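You operate a simulated robot arm through the tools that you are given. There is no shell and no other tool. Be economical: measure what you need, move in short steps, check, and stop when the job is done.

Carry out the task below with a simulated robot arm. There is one attempt and no reset: what you move stays moved.

TASK
Put two of the open tins from the top of the glaze bench on top of the large base there.
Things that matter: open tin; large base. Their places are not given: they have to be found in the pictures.

It is judged by the outcome, as a careful person would: the job done as asked, and still so three seconds after it is handed in. It fails if anything else is knocked over, pushed out of place, dropped, spilled or broken.

THE ROBOT
A 7-joint arm with a two-finger parallel gripper, fixed in place. Base frame: the origin is at the foot of the arm, x ahead of it, y to its left, z up; the work surface is at about z = 0. Lengths are in cm, angles in degrees, forces in N, time in s.
With the tool pointing down near the work surface it reaches from about 24 to 62 cm from the base axis. Its first joint turns from -66.0 to 66.0 degrees. Payload 2.6 kg.
Tool frame: the origin (TCP) lies between the finger pads and is the grasp point; the fingertips stand 3 cm ahead of it; z points along the fingers, y is the line along which they close. The gripper opens to 9.4 cm. The fingers are 2.8 cm wide and 1 cm thick; the gripper's body (5 by 9.6 cm) begins 5.5 cm behind the TCP.
Orientation is told as [roll, pitch, yaw] about the base's x, y, z axes, in that order, counted from this pose: with the fingers straight down and closing along the base's y, the tool's x points along the base's -x, its y along +y and its z along -z.

THE INTERFACE
- The arm moves only by the tool drive_tool. Its argument "targets" is a list of rows, each a list of 5 numbers: the shift along the base's x, y, z in cm, then the turn about the base's z in degrees, then the opening, from 0 (shut) to 1 (fully open). In form: [[dx, dy, dz, yaw, grip], ...]. A call has 1 to 12 rows; each row shifts and turns the commanded pose from where the row before left it. A row lasts 0.2 s, in which the tool goes at most 5 cm and 8.6 degrees; a call with a longer step from one row to the next is refused whole, and so is a gripper value outside its range. A pose out of reach is approached as far as the arm can. The call stops where the force on the tool passes 40 N (or 10 N more than at its start, if that is more) or the arm is blocked; 0.2 s more then pass. The fingers move at their own pace (about 7.2 cm/s each) and stop on an object; they squeeze with about 34 N. The grip force told is the motor's: it shows also when the fingers shut on nothing. Time passes only in rows, and 0.2 s behind the last, so rows that do not move let the fingers close. It gives the time, the measured TCP pose, the force on the tool (base axes), the opening and the grip force at its end, in the units of the frame above (readings bear some noise), and new pictures: "views" is both (left out), scene, wrist or none.
- Cameras (640 x 400 px; columns grow to the right, rows downward): "scene" is fixed at [4.34, 42.71, 56.98]; the picture's right is [-0.89, -0.46, 0.00], its down [-0.23, 0.44, -0.86] and it looks along [0.40, -0.77, -0.50] (base axes); focal length 367 px, centre (320, 200). "wrist" rides on the gripper at [-3.7, 0, -5.8] in the tool frame; the picture's right is [0.00, -1.00, 0.00], its down [0.97, 0.00, -0.24] and it looks along [0.24, 0.00, 0.97] (tool axes); focal length 218 px, centre (320, 200).
- locate(camera, pixels): for up to 12 pixels [column, row] of the newest picture of that camera ("zoom" is the newest enlarged one), the place [x, y, z] in the base frame of the surface seen there, good to about 0.2 cm, but the place of the scene camera against the robot may be out by one fixed shift of up to 2.5 cm in any direction. No time passes.
- close_up(camera, box): a new picture of the part [left, top, right, bottom] of that camera's present view, enlarged. No time passes.
- hand_in(): hands the job in; it is judged then, once.

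Work in short steps. Measure before you move; look again where a grasp or a placing could have gone wrong, and mend it. You have 60 turns and 120 pictures in all, the two below and enlarged ones among them. Open the gripper and draw the arm clear of the work before you hand the job in, unless the task says otherwise; then end with one line.

The tools are called as name(argument=value, ...) on one line, values as JSON. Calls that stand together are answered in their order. drive_tool: Moves the arm, as the interface text tells. Its arguments: {"type":"object","properties":{"targets":{"type":"array","items":{"type":"array","items":{"type":"number"}}},"views":{"type":"string","enum":["both","scene","wrist","none"]}},"required":["targets"]} The other tools are called the same way: locate (camera, pixels) gives the place of the surface under pixels of a picture; close_up (camera, box) takes an enlarged picture of a part of a camera's view; hand_in () hands the job in.

At the start:

```text
clock: 0.0
tcp_pos: [31.0, -14.6, 33.34]
tcp_rot: [0.0, 0.1, 0.0]
force: [-0.3, -0.6, 0.0]
grip_width: 9.41
finger_force: 0.0
```

scene: 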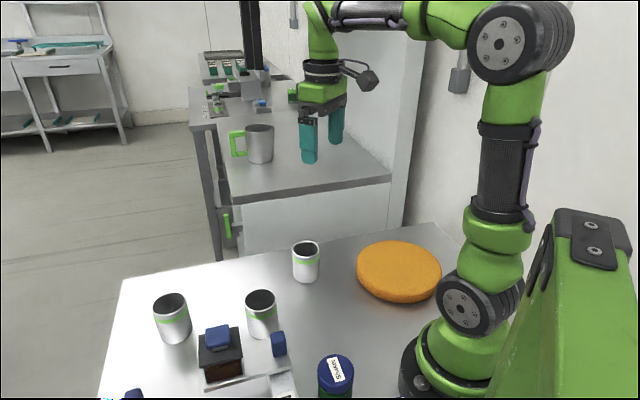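
wrist: 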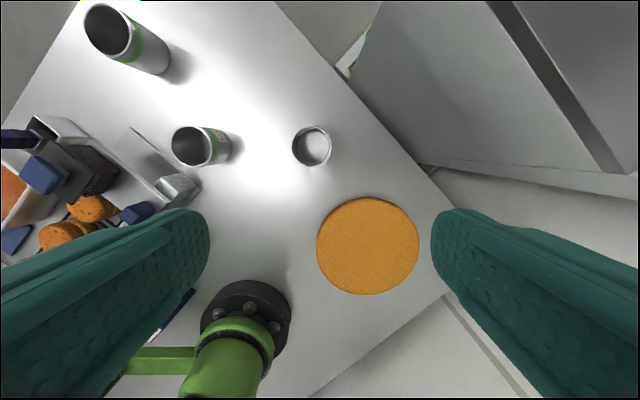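

The pictures show three tins and an orange disc. I look closer at the tins and measure their places.

close_up(camera="scene", box=[100, 220, 460, 400])

close_up(camera="wrist", box=[0, 0, 440, 275])

locate(camera="wrist", pixels=[[368, 246], [318, 246], [418, 246], [368, 200], [368, 293], [312, 146], [293, 146], [331, 140], [312, 126], [312, 163], [280, 200], [110, 30]])

locate(camera="scene", pixels=[[306, 243], [306, 280], [261, 293], [261, 336], [170, 297], [170, 340], [399, 265], [358, 268], [441, 268], [399, 242], [399, 295], [336, 370]])

```text
1.78 times, centred on (280, 310) of scene
```

zoom: 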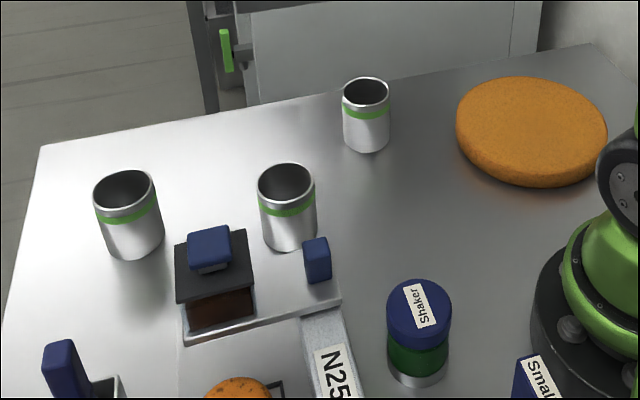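

```text
1.45 times, centred on (220, 138) of wrist
```

zoom: 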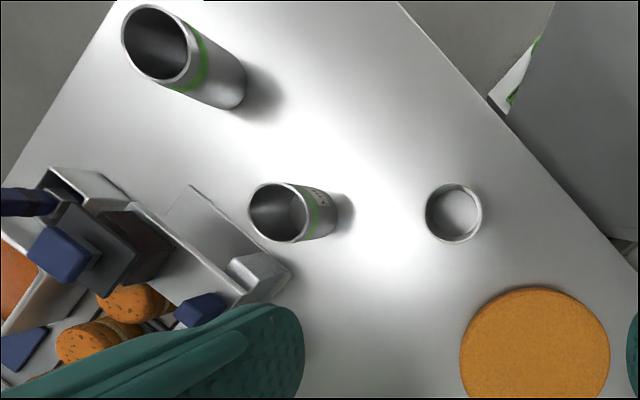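

```text
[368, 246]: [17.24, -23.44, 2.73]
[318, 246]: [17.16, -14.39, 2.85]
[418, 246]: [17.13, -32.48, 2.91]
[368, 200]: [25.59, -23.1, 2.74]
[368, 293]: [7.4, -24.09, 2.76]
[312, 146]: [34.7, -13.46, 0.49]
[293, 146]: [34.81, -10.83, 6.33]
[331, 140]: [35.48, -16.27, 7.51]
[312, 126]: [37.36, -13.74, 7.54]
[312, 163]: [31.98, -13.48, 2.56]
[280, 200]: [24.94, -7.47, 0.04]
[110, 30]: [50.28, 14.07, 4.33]
```

```text
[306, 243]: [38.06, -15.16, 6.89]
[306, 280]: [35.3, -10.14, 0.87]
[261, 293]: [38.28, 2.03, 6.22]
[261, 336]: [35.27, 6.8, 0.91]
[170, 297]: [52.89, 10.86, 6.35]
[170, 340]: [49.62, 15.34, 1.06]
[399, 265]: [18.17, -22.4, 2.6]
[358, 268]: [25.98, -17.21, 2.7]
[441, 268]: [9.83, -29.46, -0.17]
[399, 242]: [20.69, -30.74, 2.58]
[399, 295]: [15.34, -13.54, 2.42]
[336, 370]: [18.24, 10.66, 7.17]
```

Disc: centre about (16.7, -23.5), radius 9, top z 2.75. Nearest tin stands at about (34.7, -13.5), 5.4 across and 7.5 tall. I move above it and check.

drive_tool(targets=[[3.7, 1.1, -2, 0, 1], [0, 0, -4, 0, 1], [0, 0, -4, 0, 1], [0, 0, -4, 0, 1], [0, 0, -2, 0, 1], [0, 0, 0, 0, 1]])

```text
clock: 1.4
tcp_pos: [34.73, -13.46, 17.26]
tcp_rot: [0.1, -0.1, 0.0]
force: [0.2, 0.1, 0.1]
grip_width: 9.39
finger_force: 0.0
```

scene: 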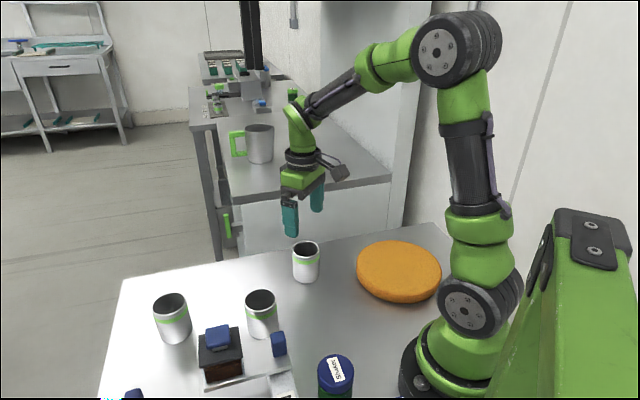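
wrist: 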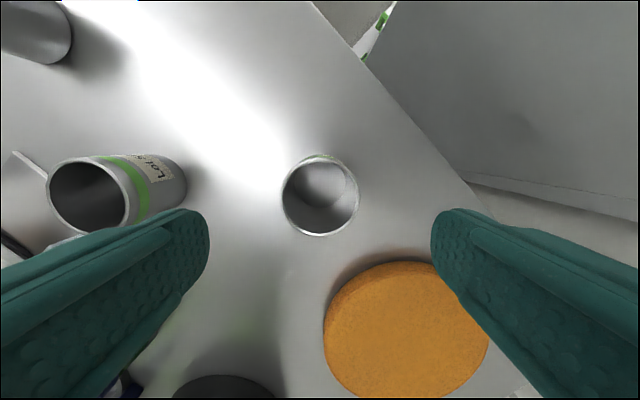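

The tin is between the fingers; I measure its rim and tin B.

locate(camera="wrist", pixels=[[284, 197], [357, 195], [320, 156], [320, 235], [320, 190], [50, 195], [128, 195], [90, 163], [90, 233], [183, 185], [445, 270], [325, 330]])

close_up(camera="wrist", box=[20, 100, 400, 338])

```text
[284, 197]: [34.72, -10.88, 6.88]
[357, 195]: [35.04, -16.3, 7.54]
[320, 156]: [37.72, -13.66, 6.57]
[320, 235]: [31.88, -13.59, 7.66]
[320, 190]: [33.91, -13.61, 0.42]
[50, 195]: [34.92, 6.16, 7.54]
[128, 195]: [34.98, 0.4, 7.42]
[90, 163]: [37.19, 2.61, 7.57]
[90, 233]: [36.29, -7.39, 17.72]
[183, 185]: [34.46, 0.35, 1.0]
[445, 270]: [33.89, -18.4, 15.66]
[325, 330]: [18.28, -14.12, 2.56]
```

```text
1.68 times, centred on (210, 219) of wrist
```

zoom: 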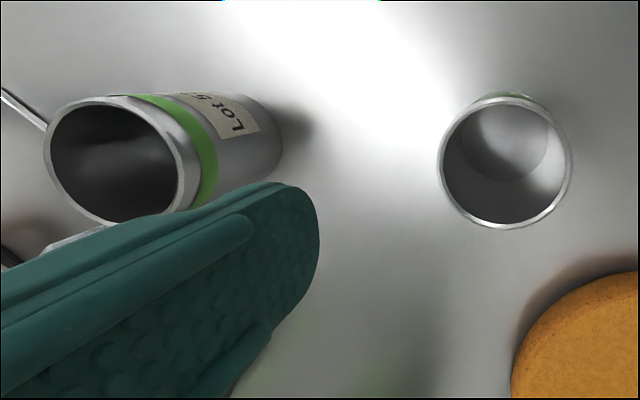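

Tin A is centred at (34.7, -13.6), empty. I lower straight over it to z 4.6 and close.

drive_tool(targets=[[0, -0.13, -4, 0, 1], [0, 0, -4, 0, 1], [0, 0, -3, 0, 1], [0, 0, -1.6, 0, 1], [0, 0, 0, 0, 1], [0, 0, 0, 0, 0.4], [0, 0, 0, 0, 0.3], [0, 0, 0, 0, 0.3], [0, 0, 0, 0, 0.3]])

```text
clock: 3.4
tcp_pos: [34.84, -13.64, 4.6]
tcp_rot: [0.0, 0.0, -0.1]
force: [0.2, -0.7, -0.1]
grip_width: 5.88
finger_force: 33.8
```

scene: 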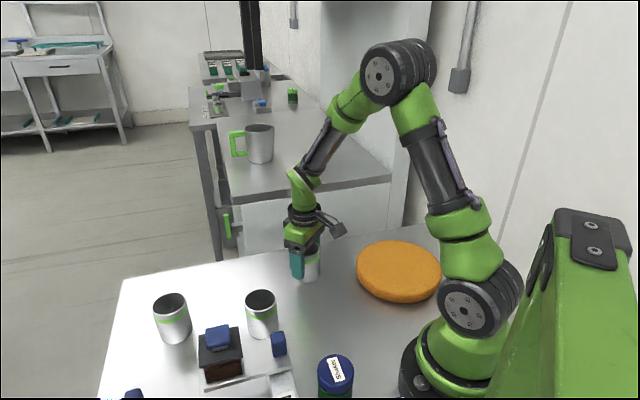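
wrist: 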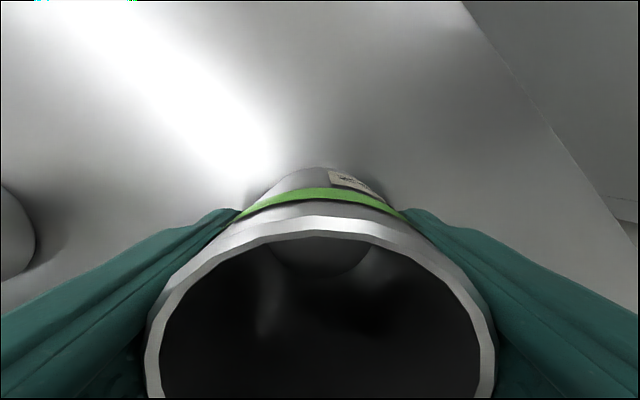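

Gripped (5.88 cm). Lift 8 cm and carry to above (17.5, -27.5) on the disc.

drive_tool(targets=[[0, 0, 2, 0, 0.3], [0, 0, 3, 0, 0.3], [0, 0, 3, 0, 0.3], [-2.9, -2.3, 0, 0, 0.3], [-2.9, -2.3, 0, 0, 0.3], [-2.9, -2.3, 0, 0, 0.3], [-2.9, -2.3, 0, 0, 0.3], [-2.9, -2.3, 0, 0, 0.3], [-2.8, -2.4, 0, 0, 0.3], [0, 0, 0, 0, 0.3]])

```text
clock: 5.6
tcp_pos: [17.44, -27.41, 12.73]
tcp_rot: [0.0, -0.1, 0.1]
force: [3.5, 2.8, 9.5]
grip_width: 5.81
finger_force: 34.5
```

scene: 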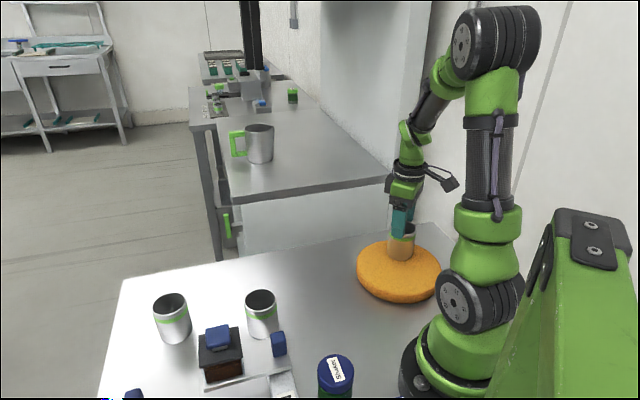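
wrist: 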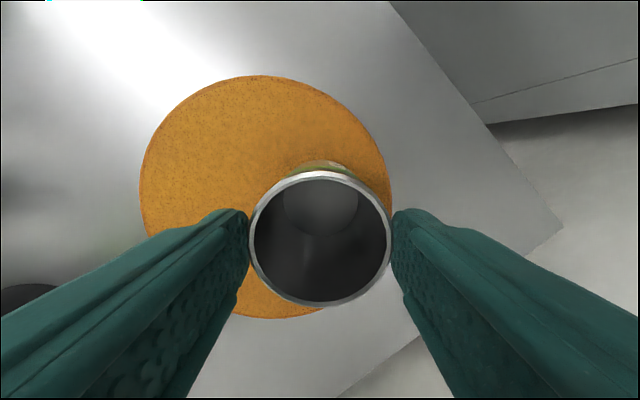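

Over the disc; I measure the disc edge and tin from here before lowering.

locate(camera="wrist", pixels=[[142, 195], [260, 79], [390, 190], [300, 314], [200, 180], [320, 174], [320, 303], [252, 238], [389, 238], [340, 105]])

close_up(camera="scene", box=[340, 170, 480, 310])

```text
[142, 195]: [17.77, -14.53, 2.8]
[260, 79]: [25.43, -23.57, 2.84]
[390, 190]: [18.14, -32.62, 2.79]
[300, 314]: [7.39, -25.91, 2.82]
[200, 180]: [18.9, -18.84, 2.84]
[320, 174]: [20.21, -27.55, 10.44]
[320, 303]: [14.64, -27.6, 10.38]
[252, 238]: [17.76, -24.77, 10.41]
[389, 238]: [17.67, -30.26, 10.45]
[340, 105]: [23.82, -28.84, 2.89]
```

```text
2.86 times, centred on (410, 240) of scene
```

zoom: 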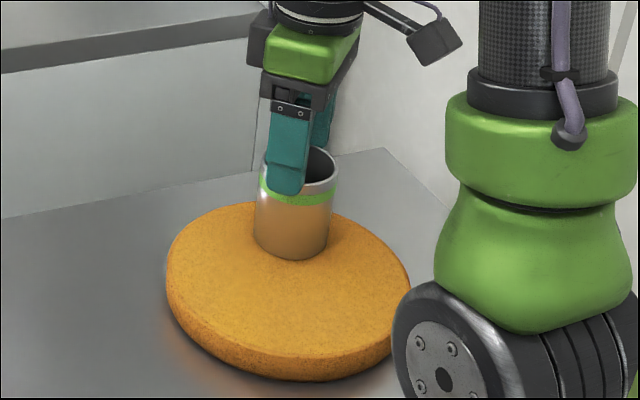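

The tin has slipped in the grip: its rim is at 10.4 all round, so it already stands upright on the disc (7.55 tall, disc top 2.8), with 9.5 N from below. It is within the disc, at (17.5, -27.5), so I open gently there.

drive_tool(targets=[[0, 0, 0, 0, 0.66], [0, 0, 0, 0, 0.75], [0, 0, 0, 0, 0.8]])

```text
clock: 6.4
tcp_pos: [17.48, -27.34, 12.51]
tcp_rot: [0.0, 0.1, 0.0]
force: [-0.3, -0.1, 0.2]
grip_width: 7.5
finger_force: 0.1
```

scene: 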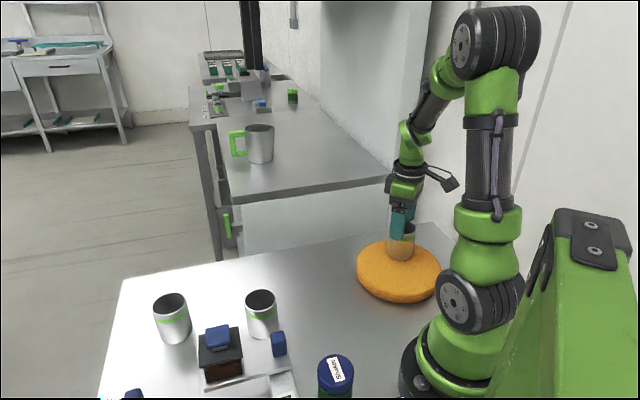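
wrist: 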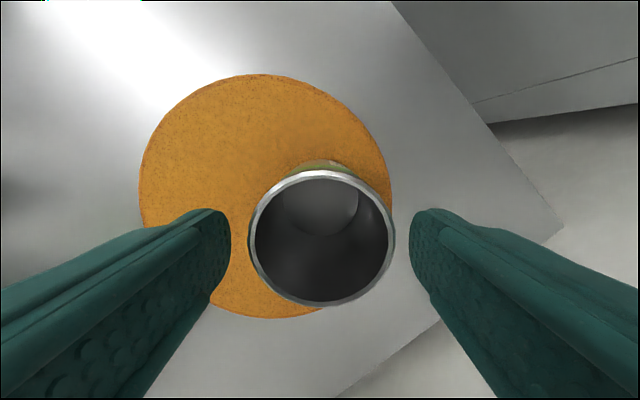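

The first tin stands upright. I rise and go over tin B.

drive_tool(targets=[[0, 0, 3.5, 0, 0.8], [0, 0, 4, 0, 1], [1.8, 3.2, 0, 0, 1], [1.8, 3.2, 0, 0, 1], [1.8, 3.2, 0, 0, 1], [1.8, 3.2, 0, 0, 1], [1.8, 3.2, 0, 0, 1], [1.8, 3.2, 0, 0, 1], [1.8, 3.2, 0, 0, 1], [1.8, 3.2, 0, 0, 1], [1.8, 3.2, 0, 0, 1], [1.1, 1.8, 0, 0, 1]])

```text
clock: 9.0
tcp_pos: [34.64, 3.07, 20.39]
tcp_rot: [0.1, 0.1, 0.0]
force: [-0.7, -0.3, -0.1]
grip_width: 9.4
finger_force: 0.0
```

scene: 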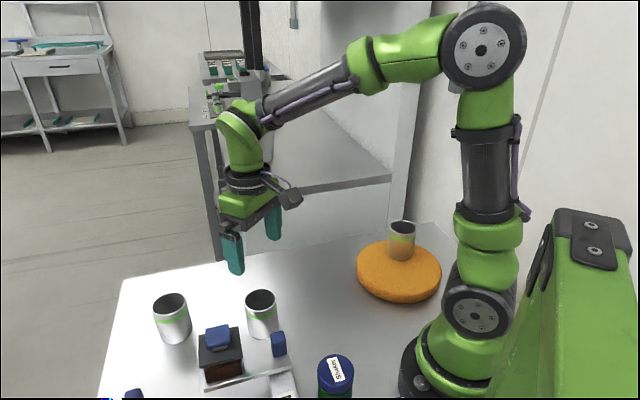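
wrist: 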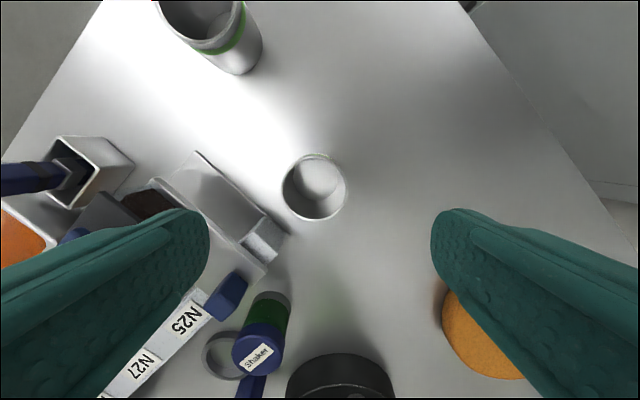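

Tin B is at pixel (314,187), with the tray on its left. I measure the clearance.

locate(camera="wrist", pixels=[[283, 190], [345, 183], [314, 155], [314, 219], [197, 154], [240, 190], [265, 212], [286, 236], [262, 240], [235, 66], [240, 275], [195, 35]])

close_up(camera="wrist", box=[130, 100, 450, 300])

close_up(camera="scene", box=[140, 260, 364, 400])

```text
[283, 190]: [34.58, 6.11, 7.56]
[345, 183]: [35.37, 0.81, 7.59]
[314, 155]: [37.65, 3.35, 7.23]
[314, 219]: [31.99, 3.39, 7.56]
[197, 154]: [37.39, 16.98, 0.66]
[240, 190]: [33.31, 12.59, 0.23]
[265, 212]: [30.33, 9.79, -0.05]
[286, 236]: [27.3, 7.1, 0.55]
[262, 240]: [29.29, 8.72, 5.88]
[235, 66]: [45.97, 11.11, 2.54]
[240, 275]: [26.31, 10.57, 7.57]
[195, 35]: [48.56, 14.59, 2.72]
```

```text
2.00 times, centred on (290, 200) of wrist
```

zoom: 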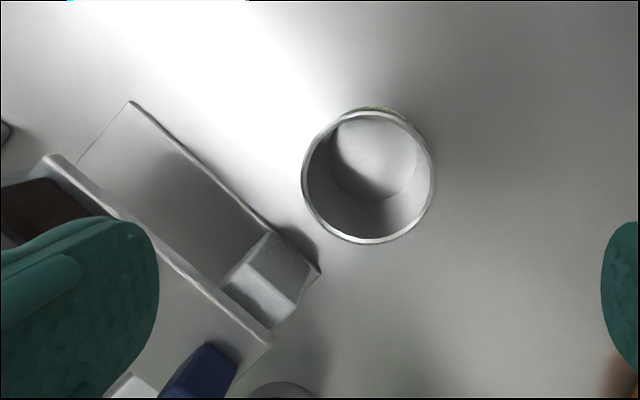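

```text
2.86 times, centred on (252, 330) of scene
```

zoom: 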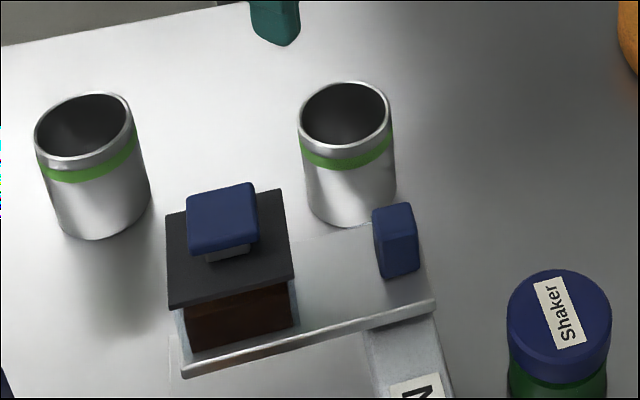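

Tin B is at (34.85, 3.4), with about 2.7 cm clear between the finger's path and the tray. I descend to z 4.0, close longer, and lift slowly to check for slip.

drive_tool(targets=[[0.2, 0.3, -4, 0, 1], [0, 0, -4, 0, 1], [0, 0, -4, 0, 1], [0, 0, -3, 0, 1], [0, 0, -1.3, 0, 1], [0, 0, 0, 0, 1], [0, 0, 0, 0, 0.4], [0, 0, 0, 0, 0.1], [0, 0, 0, 0, 0], [0, 0, 0, 0, 0], [0, 0, 0, 0, 0]], views="none")

drive_tool(targets=[[0, 0, 0.5, 0, 0], [0, 0, 0.7, 0, 0], [0, 0, 0.8, 0, 0], [0, 0, 0, 0, 0], [0, 0, 0, 0, 0]])

```text
clock: 11.4
tcp_pos: [35.0, 3.4, 3.99]
tcp_rot: [-0.1, 0.0, 0.0]
force: [-0.6, -0.2, 0.1]
grip_width: 5.92
finger_force: 33.6
```

```text
clock: 12.6
tcp_pos: [35.04, 3.38, 6.1]
tcp_rot: [0.1, -0.1, 0.0]
force: [-0.4, -0.4, -0.5]
grip_width: 5.95
finger_force: 33.9
```

scene: 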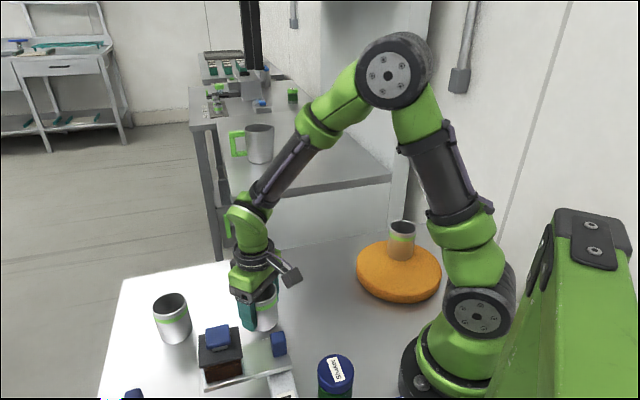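
wrist: 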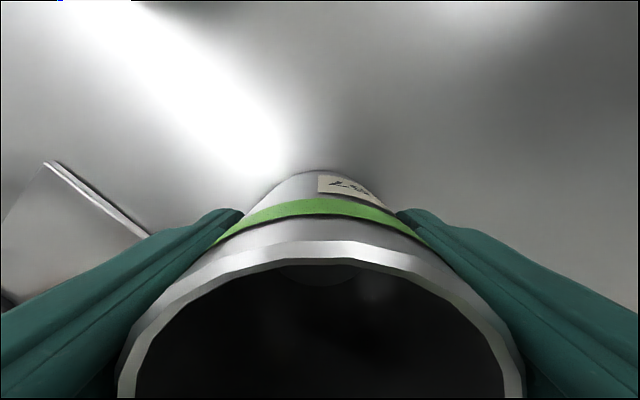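

Check that the tin rose with the tool: I measure its rim height.

locate(camera="wrist", pixels=[[320, 253], [175, 310], [460, 310], [320, 207]])

drive_tool(targets=[[0, 0, 0, 0, 0], [0, 0, 0, 0, 0]], views="wrist")

```text
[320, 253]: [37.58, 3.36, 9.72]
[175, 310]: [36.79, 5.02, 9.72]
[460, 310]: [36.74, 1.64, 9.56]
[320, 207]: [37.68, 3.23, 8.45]
```

```text
clock: 13.2
tcp_pos: [34.93, 3.43, 5.99]
tcp_rot: [0.0, 0.0, -0.2]
force: [0.5, -0.7, -1.1]
grip_width: 5.96
finger_force: 33.7
```

wrist: 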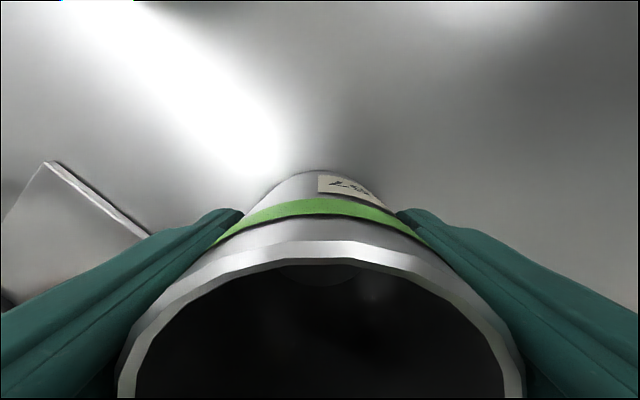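

Rim at 9.6: held and stable. Lift on gently and start carrying in small steps.

drive_tool(targets=[[0, 0, 0.6, 0, 0], [0, 0, 1, 0, 0], [0, 0, 1.2, 0, 0], [0, 0, 1.2, 0, 0], [0, 0, 1, 0, 0], [0, 0, 1, 0, 0], [0, 0, 0.5, 0, 0], [-0.4, -0.6, 0, 0, 0], [-0.8, -1.1, 0, 0, 0], [-1, -1.4, 0, 0, 0], [-1, -1.4, 0, 0, 0], [-0.5, -0.7, 0, 0, 0]])

```text
clock: 15.8
tcp_pos: [31.36, -1.93, 12.43]
tcp_rot: [0.1, -0.1, 0.0]
force: [-0.9, 1.2, -0.6]
grip_width: 5.92
finger_force: 33.9
```

scene: 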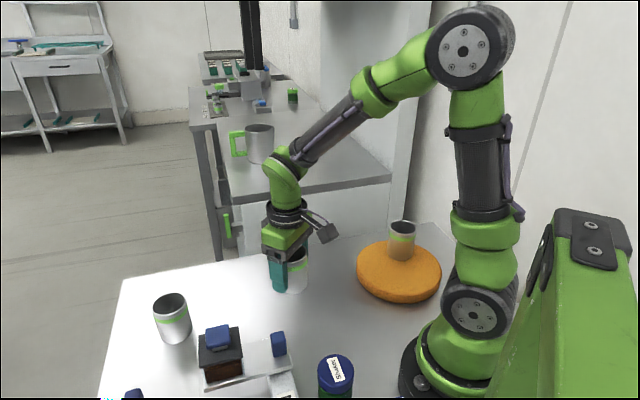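
wrist: 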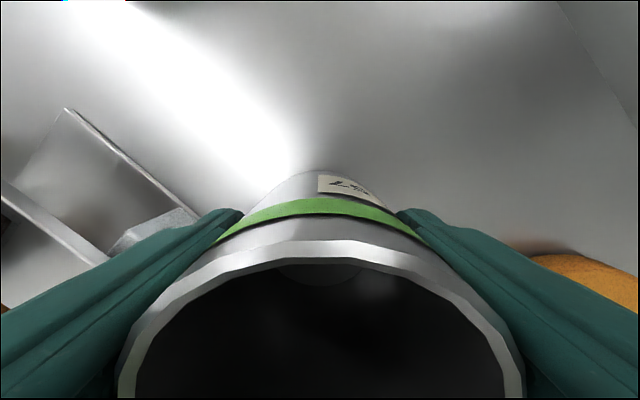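

No slip. Continue to above (18.3, -18.9).

drive_tool(targets=[[-0.6, -0.8, 0, 0, 0], [-1.2, -1.6, 0, 0, 0], [-1.2, -1.6, 0, 0, 0], [-1.3, -1.7, 0, 0, 0], [-1.3, -1.7, 0, 0, 0], [-1.3, -1.7, 0, 0, 0], [-1.3, -1.7, 0, 0, 0], [-1.3, -1.7, 0, 0, 0], [-1.3, -1.7, 0, 0, 0], [-1.1, -1.4, 0, 0, 0], [-0.8, -1.0, 0, 0, 0], [-0.3, -0.4, 0, 0, 0]])

```text
clock: 18.4
tcp_pos: [18.19, -18.9, 12.5]
tcp_rot: [0.0, 0.0, 0.0]
force: [-0.4, 0.4, -0.8]
grip_width: 5.92
finger_force: 34.1
```

scene: 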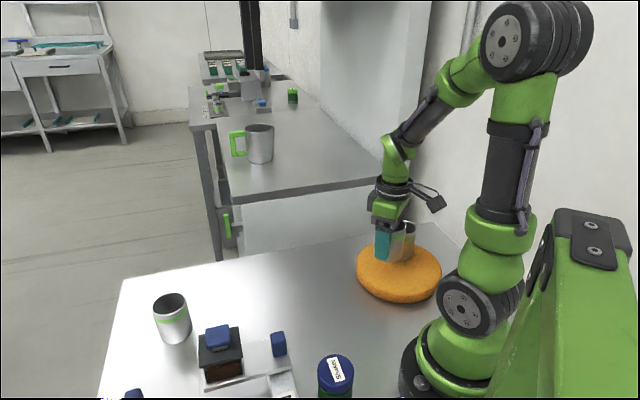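
wrist: 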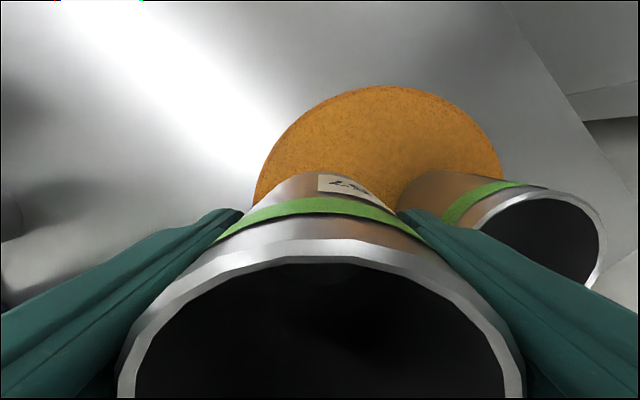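

Held at the same height; finger clearance to the first tin about 1.8 cm. Lower 5.4 cm gently.

drive_tool(targets=[[0, 0, -0.7, 0, 0], [0, 0, -1.2, 0, 0], [0, 0, -1.2, 0, 0], [0, 0, -1, 0, 0], [0, 0, -0.7, 0, 0], [0, 0, -0.4, 0, 0], [0, 0, -0.2, 0, 0], [0, 0, 0, 0, 0]])

```text
clock: 20.2
tcp_pos: [18.38, -18.78, 7.02]
tcp_rot: [0.1, 0.0, 0.1]
force: [0.2, -0.2, -0.1]
grip_width: 5.92
finger_force: 34.4
```

scene: 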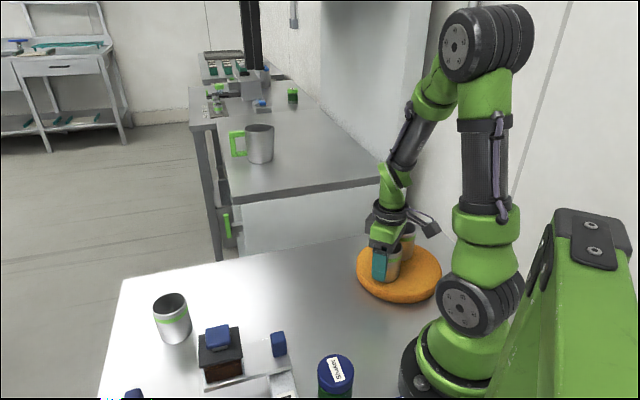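
wrist: 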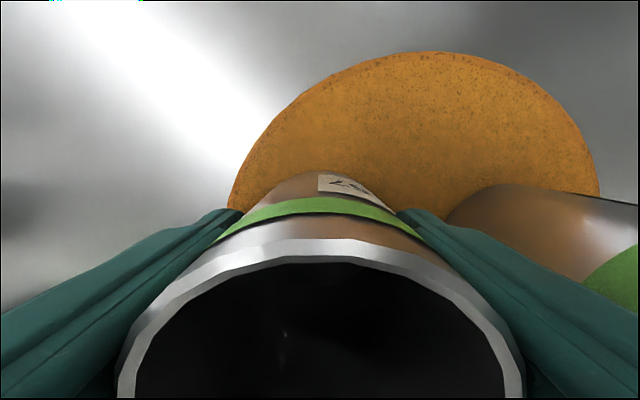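

No contact yet; I feel downward in 0.1 cm steps.

drive_tool(targets=[[0, 0, -0.1, 0, 0], [0, 0, -0.1, 0, 0], [0, 0, 0, 0, 0]], views="none")

```text
clock: 21.0
tcp_pos: [18.34, -18.92, 6.75]
tcp_rot: [0.0, 0.0, 0.0]
force: [0.0, 0.9, 7.1]
grip_width: 5.94
finger_force: 34.1
```

Contact (7 N up). Open a little, then check.

drive_tool(targets=[[0, 0, 0, 0, 0.67], [0, 0, 0, 0, 0.7], [0, 0, 0, 0, 0.72]])

```text
clock: 21.8
tcp_pos: [18.33, -18.8, 6.82]
tcp_rot: [0.0, 0.0, 0.0]
force: [0.3, 0.5, 0.1]
grip_width: 6.75
finger_force: 0.1
```

scene: 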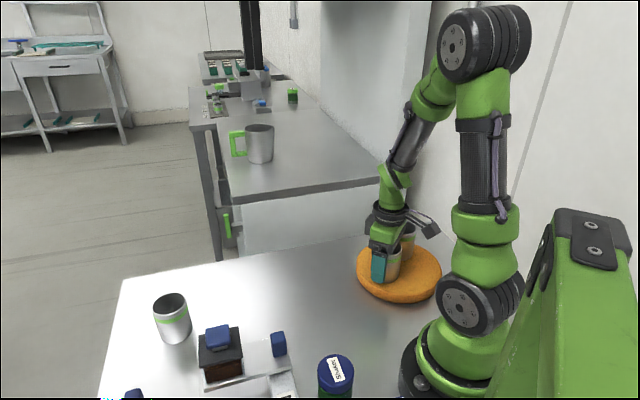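
wrist: 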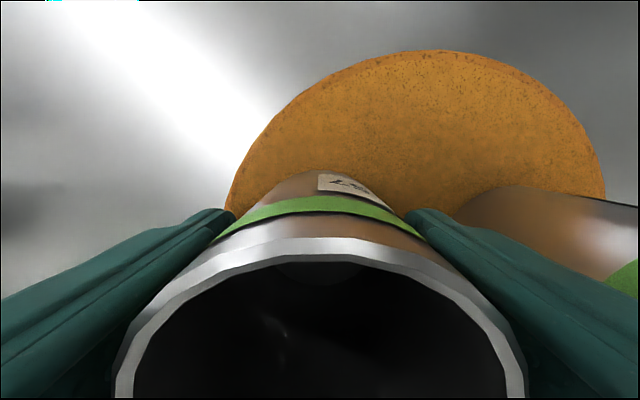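

Free; open slightly more and rise straight up, then view.

drive_tool(targets=[[0, 0.1, 0, 0, 0.8], [0, 0, 0, 0, 0.8], [0, 0, 1, 0, 0.8], [0, 0, 2, 0, 0.8], [0, 0, 3, 0, 0.8], [0, 0, 4, 0, 0.8], [0, 0, 4, 0, 0.8], [1, 1.5, 4, 0, 0.8], [2, 3, 0, 0, 0.8], [2, 3, 0, 0, 0.8], [0, 0, 0, 0, 0.8]])

```text
clock: 24.2
tcp_pos: [23.42, -11.13, 24.77]
tcp_rot: [0.0, -0.1, 0.0]
force: [1.3, 0.2, -0.9]
grip_width: 7.51
finger_force: 0.1
```

scene: 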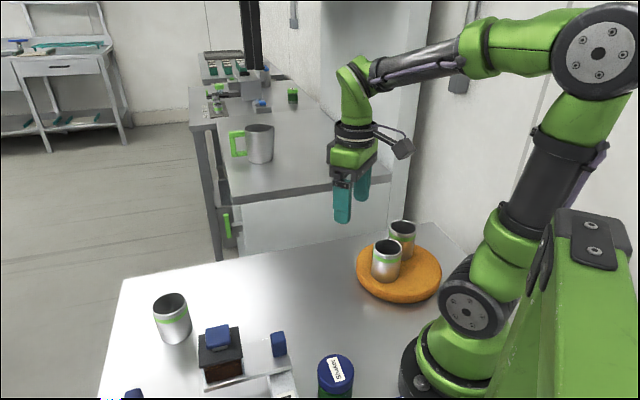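
wrist: 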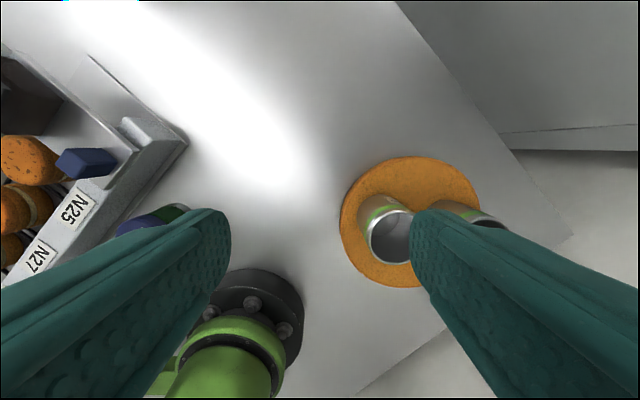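

Both tins stand on the disc. Something labelled "Smal…" was seen near the arm's foot; I check it to be sure about what the "large base" is.

close_up(camera="scene", box=[280, 220, 500, 400])

close_up(camera="scene", box=[90, 260, 314, 400])

drive_tool(targets=[[3, 3, 2, 0, 1], [3, 3, 2, 0, 1], [0, 4, 2, 0, 1], [0, 4, 2, 0, 1], [0, 0, 0, 0, 1]], views="wrist")

```text
2.22 times, centred on (390, 310) of scene
```

zoom: 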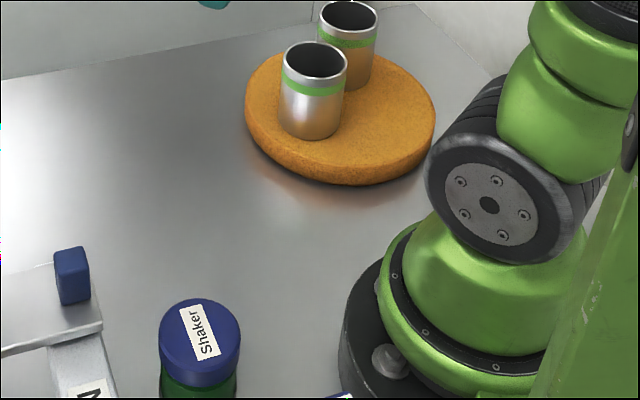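

```text
2.86 times, centred on (202, 330) of scene
```

zoom: 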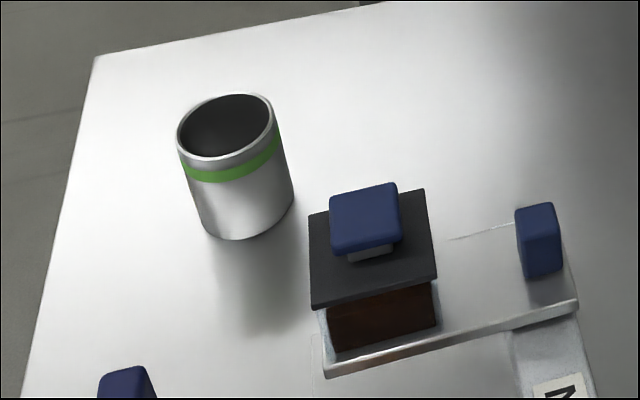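

```text
clock: 25.4
tcp_pos: [29.15, 2.77, 32.86]
tcp_rot: [0.0, 0.0, 0.0]
force: [-0.5, 0.9, -0.7]
grip_width: 9.38
finger_force: 0.1
```

wrist: 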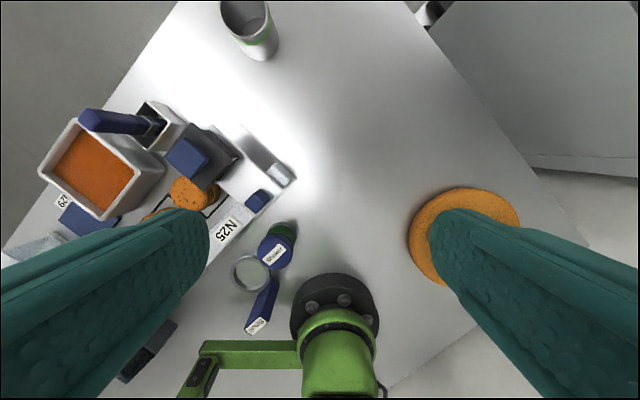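

The "Small" label belongs to a ring tool. The big orange disc is the large base, next to the small orange pucks in the rack. Both tins stand on it, the gripper is open and the arm is clear, so I hand in.

hand_in()

```text
The job is handed in.
```

I put two of the open tins on top of the large base, both standing upright. The first tin slipped down in the gripper while I carried it, but it came to rest upright on the base, and nothing else looked moved or knocked over.
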